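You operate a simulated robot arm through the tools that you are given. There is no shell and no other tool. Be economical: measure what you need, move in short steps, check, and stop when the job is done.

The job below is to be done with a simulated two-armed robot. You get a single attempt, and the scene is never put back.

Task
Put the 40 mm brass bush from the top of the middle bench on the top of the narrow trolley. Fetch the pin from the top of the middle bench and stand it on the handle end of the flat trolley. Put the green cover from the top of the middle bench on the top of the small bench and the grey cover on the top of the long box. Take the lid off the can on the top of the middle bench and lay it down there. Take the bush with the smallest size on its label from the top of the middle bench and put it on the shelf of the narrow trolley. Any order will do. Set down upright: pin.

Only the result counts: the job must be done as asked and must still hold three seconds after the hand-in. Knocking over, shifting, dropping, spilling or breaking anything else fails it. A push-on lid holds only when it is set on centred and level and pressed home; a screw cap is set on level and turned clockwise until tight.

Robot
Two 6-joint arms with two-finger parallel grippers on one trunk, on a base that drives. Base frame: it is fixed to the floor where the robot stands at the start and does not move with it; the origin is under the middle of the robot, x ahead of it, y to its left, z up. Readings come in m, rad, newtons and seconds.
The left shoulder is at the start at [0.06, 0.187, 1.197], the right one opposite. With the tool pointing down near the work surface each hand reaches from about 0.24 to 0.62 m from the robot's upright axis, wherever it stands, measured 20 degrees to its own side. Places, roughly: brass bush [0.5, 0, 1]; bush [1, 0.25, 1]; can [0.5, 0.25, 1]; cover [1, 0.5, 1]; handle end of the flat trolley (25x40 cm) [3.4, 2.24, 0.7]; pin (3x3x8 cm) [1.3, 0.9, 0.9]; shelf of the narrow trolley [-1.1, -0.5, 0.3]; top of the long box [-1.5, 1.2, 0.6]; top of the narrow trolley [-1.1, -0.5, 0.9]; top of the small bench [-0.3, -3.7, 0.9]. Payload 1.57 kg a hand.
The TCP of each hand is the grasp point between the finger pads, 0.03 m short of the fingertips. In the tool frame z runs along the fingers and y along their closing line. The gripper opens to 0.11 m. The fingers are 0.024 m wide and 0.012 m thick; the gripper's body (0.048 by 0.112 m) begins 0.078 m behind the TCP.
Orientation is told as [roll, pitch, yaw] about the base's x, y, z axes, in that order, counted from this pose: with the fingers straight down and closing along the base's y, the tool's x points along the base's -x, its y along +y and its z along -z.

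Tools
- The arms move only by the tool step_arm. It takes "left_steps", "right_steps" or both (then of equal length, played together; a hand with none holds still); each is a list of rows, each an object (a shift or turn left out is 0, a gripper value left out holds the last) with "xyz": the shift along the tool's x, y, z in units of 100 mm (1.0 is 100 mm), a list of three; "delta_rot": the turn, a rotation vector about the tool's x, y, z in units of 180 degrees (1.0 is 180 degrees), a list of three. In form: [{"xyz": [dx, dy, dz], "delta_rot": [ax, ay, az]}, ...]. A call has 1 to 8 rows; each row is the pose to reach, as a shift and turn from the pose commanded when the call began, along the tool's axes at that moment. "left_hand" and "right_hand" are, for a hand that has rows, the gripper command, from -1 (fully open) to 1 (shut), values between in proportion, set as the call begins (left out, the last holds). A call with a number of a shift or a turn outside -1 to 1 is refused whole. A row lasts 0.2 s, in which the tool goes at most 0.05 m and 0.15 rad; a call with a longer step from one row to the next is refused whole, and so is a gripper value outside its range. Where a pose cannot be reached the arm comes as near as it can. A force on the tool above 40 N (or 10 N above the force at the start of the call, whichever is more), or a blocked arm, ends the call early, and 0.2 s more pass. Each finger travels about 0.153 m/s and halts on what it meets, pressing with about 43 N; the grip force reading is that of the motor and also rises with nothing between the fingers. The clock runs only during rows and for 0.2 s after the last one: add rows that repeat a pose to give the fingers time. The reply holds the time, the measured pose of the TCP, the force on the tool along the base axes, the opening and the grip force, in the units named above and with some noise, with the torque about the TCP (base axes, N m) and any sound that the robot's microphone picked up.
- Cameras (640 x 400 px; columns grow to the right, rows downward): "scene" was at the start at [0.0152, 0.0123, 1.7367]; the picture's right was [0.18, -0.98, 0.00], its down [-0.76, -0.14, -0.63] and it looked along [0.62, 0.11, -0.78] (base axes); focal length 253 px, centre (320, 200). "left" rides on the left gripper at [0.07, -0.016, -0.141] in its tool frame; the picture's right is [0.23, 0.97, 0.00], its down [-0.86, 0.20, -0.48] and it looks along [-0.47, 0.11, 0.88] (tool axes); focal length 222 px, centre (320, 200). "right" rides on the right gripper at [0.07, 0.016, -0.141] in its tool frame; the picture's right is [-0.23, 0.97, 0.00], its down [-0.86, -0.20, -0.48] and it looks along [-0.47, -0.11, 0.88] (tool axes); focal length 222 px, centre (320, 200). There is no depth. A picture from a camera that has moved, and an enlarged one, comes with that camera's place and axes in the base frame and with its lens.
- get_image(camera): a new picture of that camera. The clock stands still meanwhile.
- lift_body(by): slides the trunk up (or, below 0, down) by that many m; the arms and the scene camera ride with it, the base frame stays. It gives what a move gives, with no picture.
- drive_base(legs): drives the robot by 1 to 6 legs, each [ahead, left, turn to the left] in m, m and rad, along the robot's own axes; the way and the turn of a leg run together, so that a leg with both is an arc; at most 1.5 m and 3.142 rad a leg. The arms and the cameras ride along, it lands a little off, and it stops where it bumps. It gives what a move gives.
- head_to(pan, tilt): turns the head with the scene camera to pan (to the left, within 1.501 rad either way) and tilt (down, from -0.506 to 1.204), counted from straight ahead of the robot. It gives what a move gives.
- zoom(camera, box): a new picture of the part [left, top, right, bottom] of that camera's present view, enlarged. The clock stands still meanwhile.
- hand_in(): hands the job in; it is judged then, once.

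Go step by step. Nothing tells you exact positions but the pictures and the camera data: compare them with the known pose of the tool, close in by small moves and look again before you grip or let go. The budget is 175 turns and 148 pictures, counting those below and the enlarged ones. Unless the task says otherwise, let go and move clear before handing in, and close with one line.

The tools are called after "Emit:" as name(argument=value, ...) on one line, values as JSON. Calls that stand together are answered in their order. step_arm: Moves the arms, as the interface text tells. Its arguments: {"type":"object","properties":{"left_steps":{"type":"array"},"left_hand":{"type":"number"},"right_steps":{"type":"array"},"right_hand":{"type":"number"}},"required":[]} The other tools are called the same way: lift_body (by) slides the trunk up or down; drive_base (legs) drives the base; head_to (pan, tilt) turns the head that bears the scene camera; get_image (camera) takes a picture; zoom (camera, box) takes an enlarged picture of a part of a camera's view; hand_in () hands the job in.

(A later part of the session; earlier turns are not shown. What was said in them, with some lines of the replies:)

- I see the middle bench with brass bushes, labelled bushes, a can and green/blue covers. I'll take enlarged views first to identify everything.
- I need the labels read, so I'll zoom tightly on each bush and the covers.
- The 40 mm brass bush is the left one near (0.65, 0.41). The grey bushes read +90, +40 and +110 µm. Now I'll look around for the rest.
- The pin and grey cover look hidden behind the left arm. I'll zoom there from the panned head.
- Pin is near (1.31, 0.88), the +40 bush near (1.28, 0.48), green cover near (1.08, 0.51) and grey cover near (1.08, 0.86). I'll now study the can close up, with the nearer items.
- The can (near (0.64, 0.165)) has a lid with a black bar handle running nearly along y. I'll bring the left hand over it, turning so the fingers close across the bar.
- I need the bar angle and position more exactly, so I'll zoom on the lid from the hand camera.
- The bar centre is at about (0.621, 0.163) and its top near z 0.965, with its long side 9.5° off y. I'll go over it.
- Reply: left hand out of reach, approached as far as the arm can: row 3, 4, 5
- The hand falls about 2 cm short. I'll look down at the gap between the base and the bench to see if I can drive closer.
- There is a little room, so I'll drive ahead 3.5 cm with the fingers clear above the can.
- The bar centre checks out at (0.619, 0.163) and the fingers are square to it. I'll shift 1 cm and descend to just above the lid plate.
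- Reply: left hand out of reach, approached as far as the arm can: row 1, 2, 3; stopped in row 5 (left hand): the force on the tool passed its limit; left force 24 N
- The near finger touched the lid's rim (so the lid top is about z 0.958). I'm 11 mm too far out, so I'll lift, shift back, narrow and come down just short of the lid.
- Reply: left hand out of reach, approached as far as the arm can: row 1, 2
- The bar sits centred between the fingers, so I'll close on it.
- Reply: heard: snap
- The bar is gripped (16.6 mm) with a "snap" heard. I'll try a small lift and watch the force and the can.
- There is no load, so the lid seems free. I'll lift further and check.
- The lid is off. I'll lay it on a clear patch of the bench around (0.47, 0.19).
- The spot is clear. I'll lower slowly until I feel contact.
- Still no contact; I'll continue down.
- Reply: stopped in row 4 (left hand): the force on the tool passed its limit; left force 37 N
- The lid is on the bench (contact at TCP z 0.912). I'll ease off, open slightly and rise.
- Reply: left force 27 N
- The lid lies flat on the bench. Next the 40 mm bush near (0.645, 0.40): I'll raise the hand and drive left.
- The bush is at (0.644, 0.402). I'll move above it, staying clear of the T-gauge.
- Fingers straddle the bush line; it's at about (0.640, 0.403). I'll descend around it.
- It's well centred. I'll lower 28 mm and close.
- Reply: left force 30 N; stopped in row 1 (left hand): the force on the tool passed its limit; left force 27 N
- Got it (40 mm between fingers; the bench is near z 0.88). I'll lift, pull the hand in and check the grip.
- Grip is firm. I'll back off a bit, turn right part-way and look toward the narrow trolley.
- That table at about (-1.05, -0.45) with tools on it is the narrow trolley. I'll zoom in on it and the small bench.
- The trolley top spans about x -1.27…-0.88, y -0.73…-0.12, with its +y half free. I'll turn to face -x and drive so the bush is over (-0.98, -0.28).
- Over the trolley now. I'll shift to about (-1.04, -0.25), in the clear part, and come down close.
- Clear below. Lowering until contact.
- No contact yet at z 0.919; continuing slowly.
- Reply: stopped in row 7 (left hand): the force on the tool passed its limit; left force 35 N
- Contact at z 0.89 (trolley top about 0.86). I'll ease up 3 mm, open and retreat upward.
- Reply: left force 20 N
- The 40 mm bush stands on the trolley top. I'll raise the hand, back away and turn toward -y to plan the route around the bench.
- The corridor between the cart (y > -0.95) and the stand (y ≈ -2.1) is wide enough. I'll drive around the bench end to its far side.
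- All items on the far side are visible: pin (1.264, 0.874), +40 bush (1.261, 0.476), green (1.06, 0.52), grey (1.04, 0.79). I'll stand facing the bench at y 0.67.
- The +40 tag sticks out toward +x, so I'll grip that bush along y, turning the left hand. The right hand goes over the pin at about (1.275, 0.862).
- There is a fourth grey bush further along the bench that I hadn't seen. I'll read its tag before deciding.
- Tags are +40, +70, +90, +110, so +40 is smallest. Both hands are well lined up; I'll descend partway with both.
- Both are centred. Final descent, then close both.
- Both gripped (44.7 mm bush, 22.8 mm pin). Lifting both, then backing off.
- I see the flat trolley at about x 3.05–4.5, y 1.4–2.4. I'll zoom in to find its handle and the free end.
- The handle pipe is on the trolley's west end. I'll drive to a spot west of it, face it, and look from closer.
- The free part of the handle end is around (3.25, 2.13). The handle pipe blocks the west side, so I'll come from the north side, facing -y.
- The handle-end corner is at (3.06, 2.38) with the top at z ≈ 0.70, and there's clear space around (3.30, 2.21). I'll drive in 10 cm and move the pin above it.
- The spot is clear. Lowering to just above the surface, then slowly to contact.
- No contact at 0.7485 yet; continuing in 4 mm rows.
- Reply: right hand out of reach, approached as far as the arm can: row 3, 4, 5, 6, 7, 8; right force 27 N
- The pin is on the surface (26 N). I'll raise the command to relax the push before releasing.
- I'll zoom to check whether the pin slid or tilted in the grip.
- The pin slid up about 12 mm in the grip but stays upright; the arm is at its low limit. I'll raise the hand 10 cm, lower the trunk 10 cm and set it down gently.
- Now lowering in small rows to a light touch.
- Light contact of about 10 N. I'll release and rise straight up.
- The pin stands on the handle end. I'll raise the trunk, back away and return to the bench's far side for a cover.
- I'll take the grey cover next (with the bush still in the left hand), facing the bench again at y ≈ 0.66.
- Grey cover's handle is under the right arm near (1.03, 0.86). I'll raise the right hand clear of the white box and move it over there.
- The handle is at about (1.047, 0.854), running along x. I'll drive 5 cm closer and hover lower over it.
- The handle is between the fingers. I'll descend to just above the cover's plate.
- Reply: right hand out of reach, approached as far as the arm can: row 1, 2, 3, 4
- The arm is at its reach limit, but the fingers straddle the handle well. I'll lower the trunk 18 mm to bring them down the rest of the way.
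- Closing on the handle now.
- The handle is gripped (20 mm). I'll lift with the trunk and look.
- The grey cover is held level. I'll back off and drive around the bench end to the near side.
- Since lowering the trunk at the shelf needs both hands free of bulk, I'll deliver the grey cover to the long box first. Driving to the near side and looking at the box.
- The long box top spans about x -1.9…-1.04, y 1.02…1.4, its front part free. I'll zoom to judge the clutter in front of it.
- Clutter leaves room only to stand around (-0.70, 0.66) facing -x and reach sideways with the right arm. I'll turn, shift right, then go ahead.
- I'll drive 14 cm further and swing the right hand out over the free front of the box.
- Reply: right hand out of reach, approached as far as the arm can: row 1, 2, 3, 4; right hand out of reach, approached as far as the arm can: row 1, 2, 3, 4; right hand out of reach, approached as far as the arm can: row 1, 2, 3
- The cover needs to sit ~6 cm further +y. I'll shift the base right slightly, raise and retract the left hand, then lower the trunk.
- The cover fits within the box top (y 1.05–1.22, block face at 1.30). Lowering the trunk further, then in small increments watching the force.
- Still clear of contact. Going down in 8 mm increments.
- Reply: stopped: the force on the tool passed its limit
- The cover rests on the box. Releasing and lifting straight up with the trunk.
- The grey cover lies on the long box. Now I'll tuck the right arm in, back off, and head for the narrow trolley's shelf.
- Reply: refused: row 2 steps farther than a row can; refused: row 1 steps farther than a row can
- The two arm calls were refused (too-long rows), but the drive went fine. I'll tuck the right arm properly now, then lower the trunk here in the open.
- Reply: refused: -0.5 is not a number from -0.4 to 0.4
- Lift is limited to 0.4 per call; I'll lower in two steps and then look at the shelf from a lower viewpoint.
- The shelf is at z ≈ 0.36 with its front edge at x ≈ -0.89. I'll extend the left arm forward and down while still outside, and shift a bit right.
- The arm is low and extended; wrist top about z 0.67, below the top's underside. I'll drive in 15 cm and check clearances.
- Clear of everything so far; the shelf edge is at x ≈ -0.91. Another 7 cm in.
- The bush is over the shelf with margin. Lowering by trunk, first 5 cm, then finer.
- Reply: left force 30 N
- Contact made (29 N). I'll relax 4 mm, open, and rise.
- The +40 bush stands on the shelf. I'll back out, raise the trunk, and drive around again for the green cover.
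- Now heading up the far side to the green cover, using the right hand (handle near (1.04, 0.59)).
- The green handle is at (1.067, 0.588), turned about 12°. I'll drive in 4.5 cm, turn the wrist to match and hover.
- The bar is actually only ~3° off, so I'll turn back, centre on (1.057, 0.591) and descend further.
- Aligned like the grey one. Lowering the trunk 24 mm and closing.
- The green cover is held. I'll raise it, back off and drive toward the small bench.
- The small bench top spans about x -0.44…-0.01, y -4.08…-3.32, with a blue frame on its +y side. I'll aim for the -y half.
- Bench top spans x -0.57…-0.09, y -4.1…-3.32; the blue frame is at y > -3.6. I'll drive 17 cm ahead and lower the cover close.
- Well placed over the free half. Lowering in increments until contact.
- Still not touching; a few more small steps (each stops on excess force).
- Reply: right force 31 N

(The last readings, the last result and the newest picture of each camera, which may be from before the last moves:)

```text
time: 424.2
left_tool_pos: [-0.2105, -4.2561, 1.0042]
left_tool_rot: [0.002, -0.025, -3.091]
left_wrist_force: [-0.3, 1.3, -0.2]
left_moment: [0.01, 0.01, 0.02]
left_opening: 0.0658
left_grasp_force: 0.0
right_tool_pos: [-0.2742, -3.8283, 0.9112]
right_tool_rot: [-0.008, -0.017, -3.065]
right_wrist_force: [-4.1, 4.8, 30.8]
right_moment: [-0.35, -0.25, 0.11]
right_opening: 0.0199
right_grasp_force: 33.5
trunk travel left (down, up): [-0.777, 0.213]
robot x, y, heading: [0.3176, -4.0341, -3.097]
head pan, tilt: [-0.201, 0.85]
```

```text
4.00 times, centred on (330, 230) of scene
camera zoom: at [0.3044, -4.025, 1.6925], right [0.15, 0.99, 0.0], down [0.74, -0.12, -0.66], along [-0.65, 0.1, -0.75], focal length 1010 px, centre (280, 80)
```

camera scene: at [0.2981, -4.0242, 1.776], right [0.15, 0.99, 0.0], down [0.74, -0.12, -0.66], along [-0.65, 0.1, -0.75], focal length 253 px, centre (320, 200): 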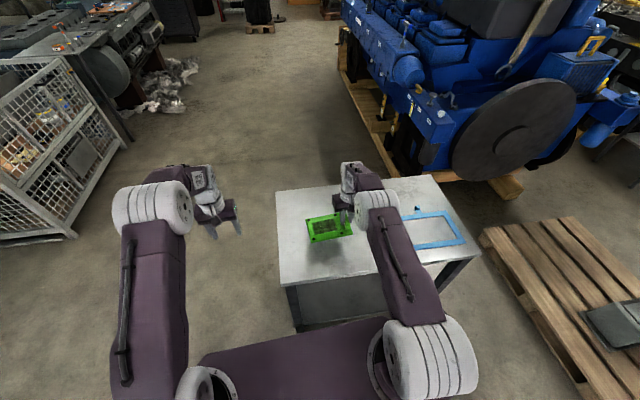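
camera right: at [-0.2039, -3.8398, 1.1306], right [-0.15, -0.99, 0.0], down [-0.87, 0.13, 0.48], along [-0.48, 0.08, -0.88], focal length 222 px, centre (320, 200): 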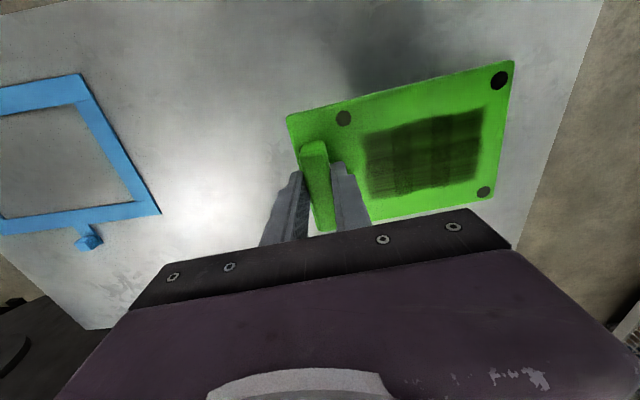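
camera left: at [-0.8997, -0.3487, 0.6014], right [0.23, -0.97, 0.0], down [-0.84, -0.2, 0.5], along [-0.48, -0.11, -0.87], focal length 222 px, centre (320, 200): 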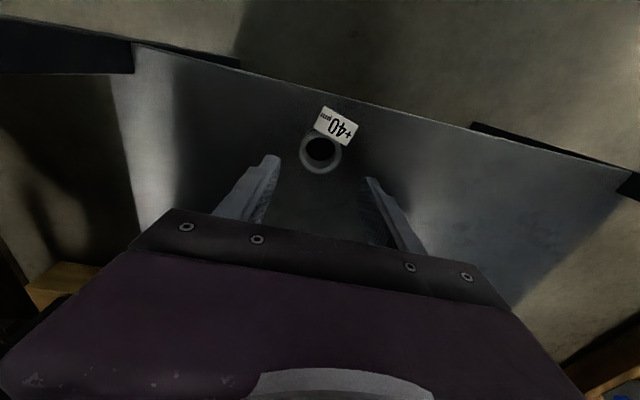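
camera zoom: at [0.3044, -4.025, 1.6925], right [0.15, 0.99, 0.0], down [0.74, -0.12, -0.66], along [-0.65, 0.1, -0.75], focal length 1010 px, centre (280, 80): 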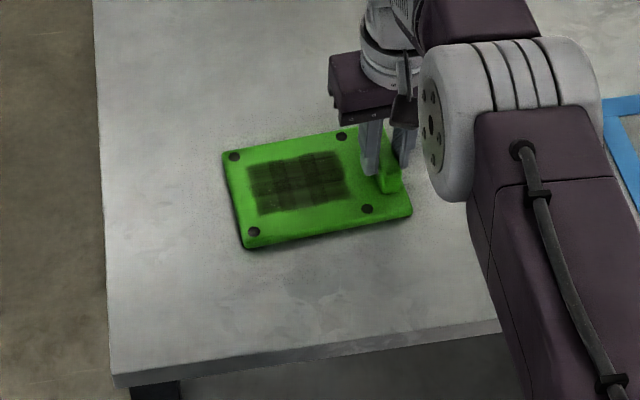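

The cover lies flat on the bench. Easing up 4 mm, releasing and rising.

Emit:
lift_body(by=0.005)

Emit:
step_arm(right_steps=[{"xyz": [0, 0, 0]}, {"xyz": [0, 0, 0]}, {"xyz": [0, 0, 0]}], right_hand=-0.1)

Emit:
lift_body(by=0.15)

Emit:
get_image(camera="right")

```text
time: 424.7
left_tool_pos: [-0.2135, -4.2561, 1.006]
left_tool_rot: [0.001, -0.02, -3.091]
left_wrist_force: [-0.5, 0.1, 0.2]
left_moment: [-0.01, -0.03, 0.02]
left_opening: 0.0662
left_grasp_force: 0.1
right_tool_pos: [-0.2735, -3.8301, 0.9094]
right_tool_rot: [-0.006, -0.006, -3.063]
right_wrist_force: [-6.6, 4.3, 11.1]
right_moment: [-0.37, 0.41, -0.3]
right_opening: 0.0201
right_grasp_force: 32.8
trunk travel left (down, up): [-0.782, 0.208]
robot x, y, heading: [0.3147, -4.0418, -3.096]
head pan, tilt: [-0.201, 0.85]
```

```text
time: 425.5
left_tool_pos: [-0.2142, -4.2564, 1.0062]
left_tool_rot: [0.003, -0.02, -3.093]
left_wrist_force: [0.5, 0.4, -0.7]
left_moment: [0.01, -0.02, -0.03]
left_opening: 0.066
left_grasp_force: 0.0
right_tool_pos: [-0.2749, -3.8288, 0.9109]
right_tool_rot: [-0.006, -0.003, -3.063]
right_wrist_force: [0.4, 0.8, 0.4]
right_moment: [0.01, 0.01, -0.01]
right_opening: 0.0605
right_grasp_force: 0.0
trunk travel left (down, up): [-0.782, 0.208]
robot x, y, heading: [0.313, -4.0392, -3.094]
head pan, tilt: [-0.201, 0.85]
```

```text
time: 427.3
left_tool_pos: [-0.2147, -4.2551, 1.1569]
left_tool_rot: [0.003, -0.021, -3.091]
left_wrist_force: [0.5, -0.1, -0.1]
left_moment: [-0.01, 0.04, -0.01]
left_opening: 0.066
left_grasp_force: 0.0
right_tool_pos: [-0.275, -3.8293, 1.0613]
right_tool_rot: [-0.004, -0.004, -3.063]
right_wrist_force: [0.6, 0.0, 0.1]
right_moment: [0.02, -0.02, 0.0]
right_opening: 0.0607
right_grasp_force: 0.2
trunk travel left (down, up): [-0.932, 0.058]
robot x, y, heading: [0.3176, -4.0372, -3.098]
head pan, tilt: [-0.201, 0.85]
```

```text
19 pictures are left
camera right: at [-0.203, -3.84, 1.202], right [-0.15, -0.99, 0.0], down [-0.87, 0.13, 0.48], along [-0.48, 0.08, -0.88], focal length 222 px, centre (320, 200)
```

right: 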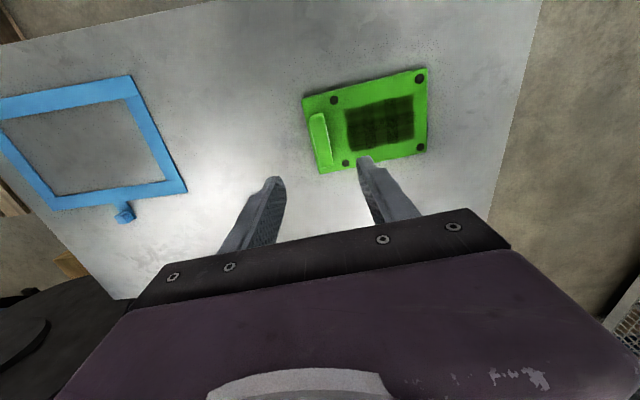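

The green cover is down on the small bench. Backing clear, then handing in.

Emit:
drive_base(legs=[[-0.5, 0, 0]])

Emit:
get_image(camera="scene")

```text
time: 430.2
left_tool_pos: [0.2769, -4.2321, 1.1556]
left_tool_rot: [0.002, -0.019, -3.095]
left_wrist_force: [0.4, 0.6, -0.2]
left_moment: [0.01, 0.02, -0.03]
left_opening: 0.0659
left_grasp_force: 0.0
right_tool_pos: [0.2173, -3.8051, 1.06]
right_tool_rot: [-0.004, -0.006, -3.066]
right_wrist_force: [0.0, 1.1, -0.5]
right_moment: [0.02, 0.0, -0.01]
right_opening: 0.0601
right_grasp_force: 0.0
trunk travel left (down, up): [-0.932, 0.058]
robot x, y, heading: [0.8099, -4.0178, -3.096]
head pan, tilt: [-0.201, 0.85]
```

```text
18 pictures are left
camera scene: at [0.7904, -4.0027, 1.8469], right [0.16, 0.99, 0.0], down [0.74, -0.12, -0.66], along [-0.65, 0.1, -0.75], focal length 253 px, centre (320, 200)
```

scene: 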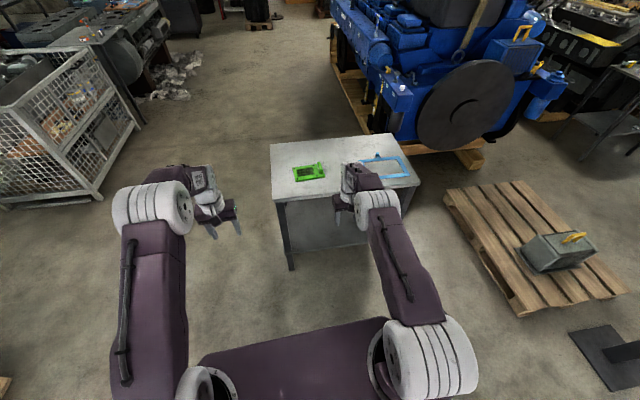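

Everything is in place and both hands are empty and clear.

Emit:
hand_in()

```text
The job is handed in.
```

I've handed the job in with all six parts done and both hands empty and clear. The one judgement call was the pin: I stood it about 24 cm in from the handle edge of the flat trolley, the nearest clear area to the place you gave.
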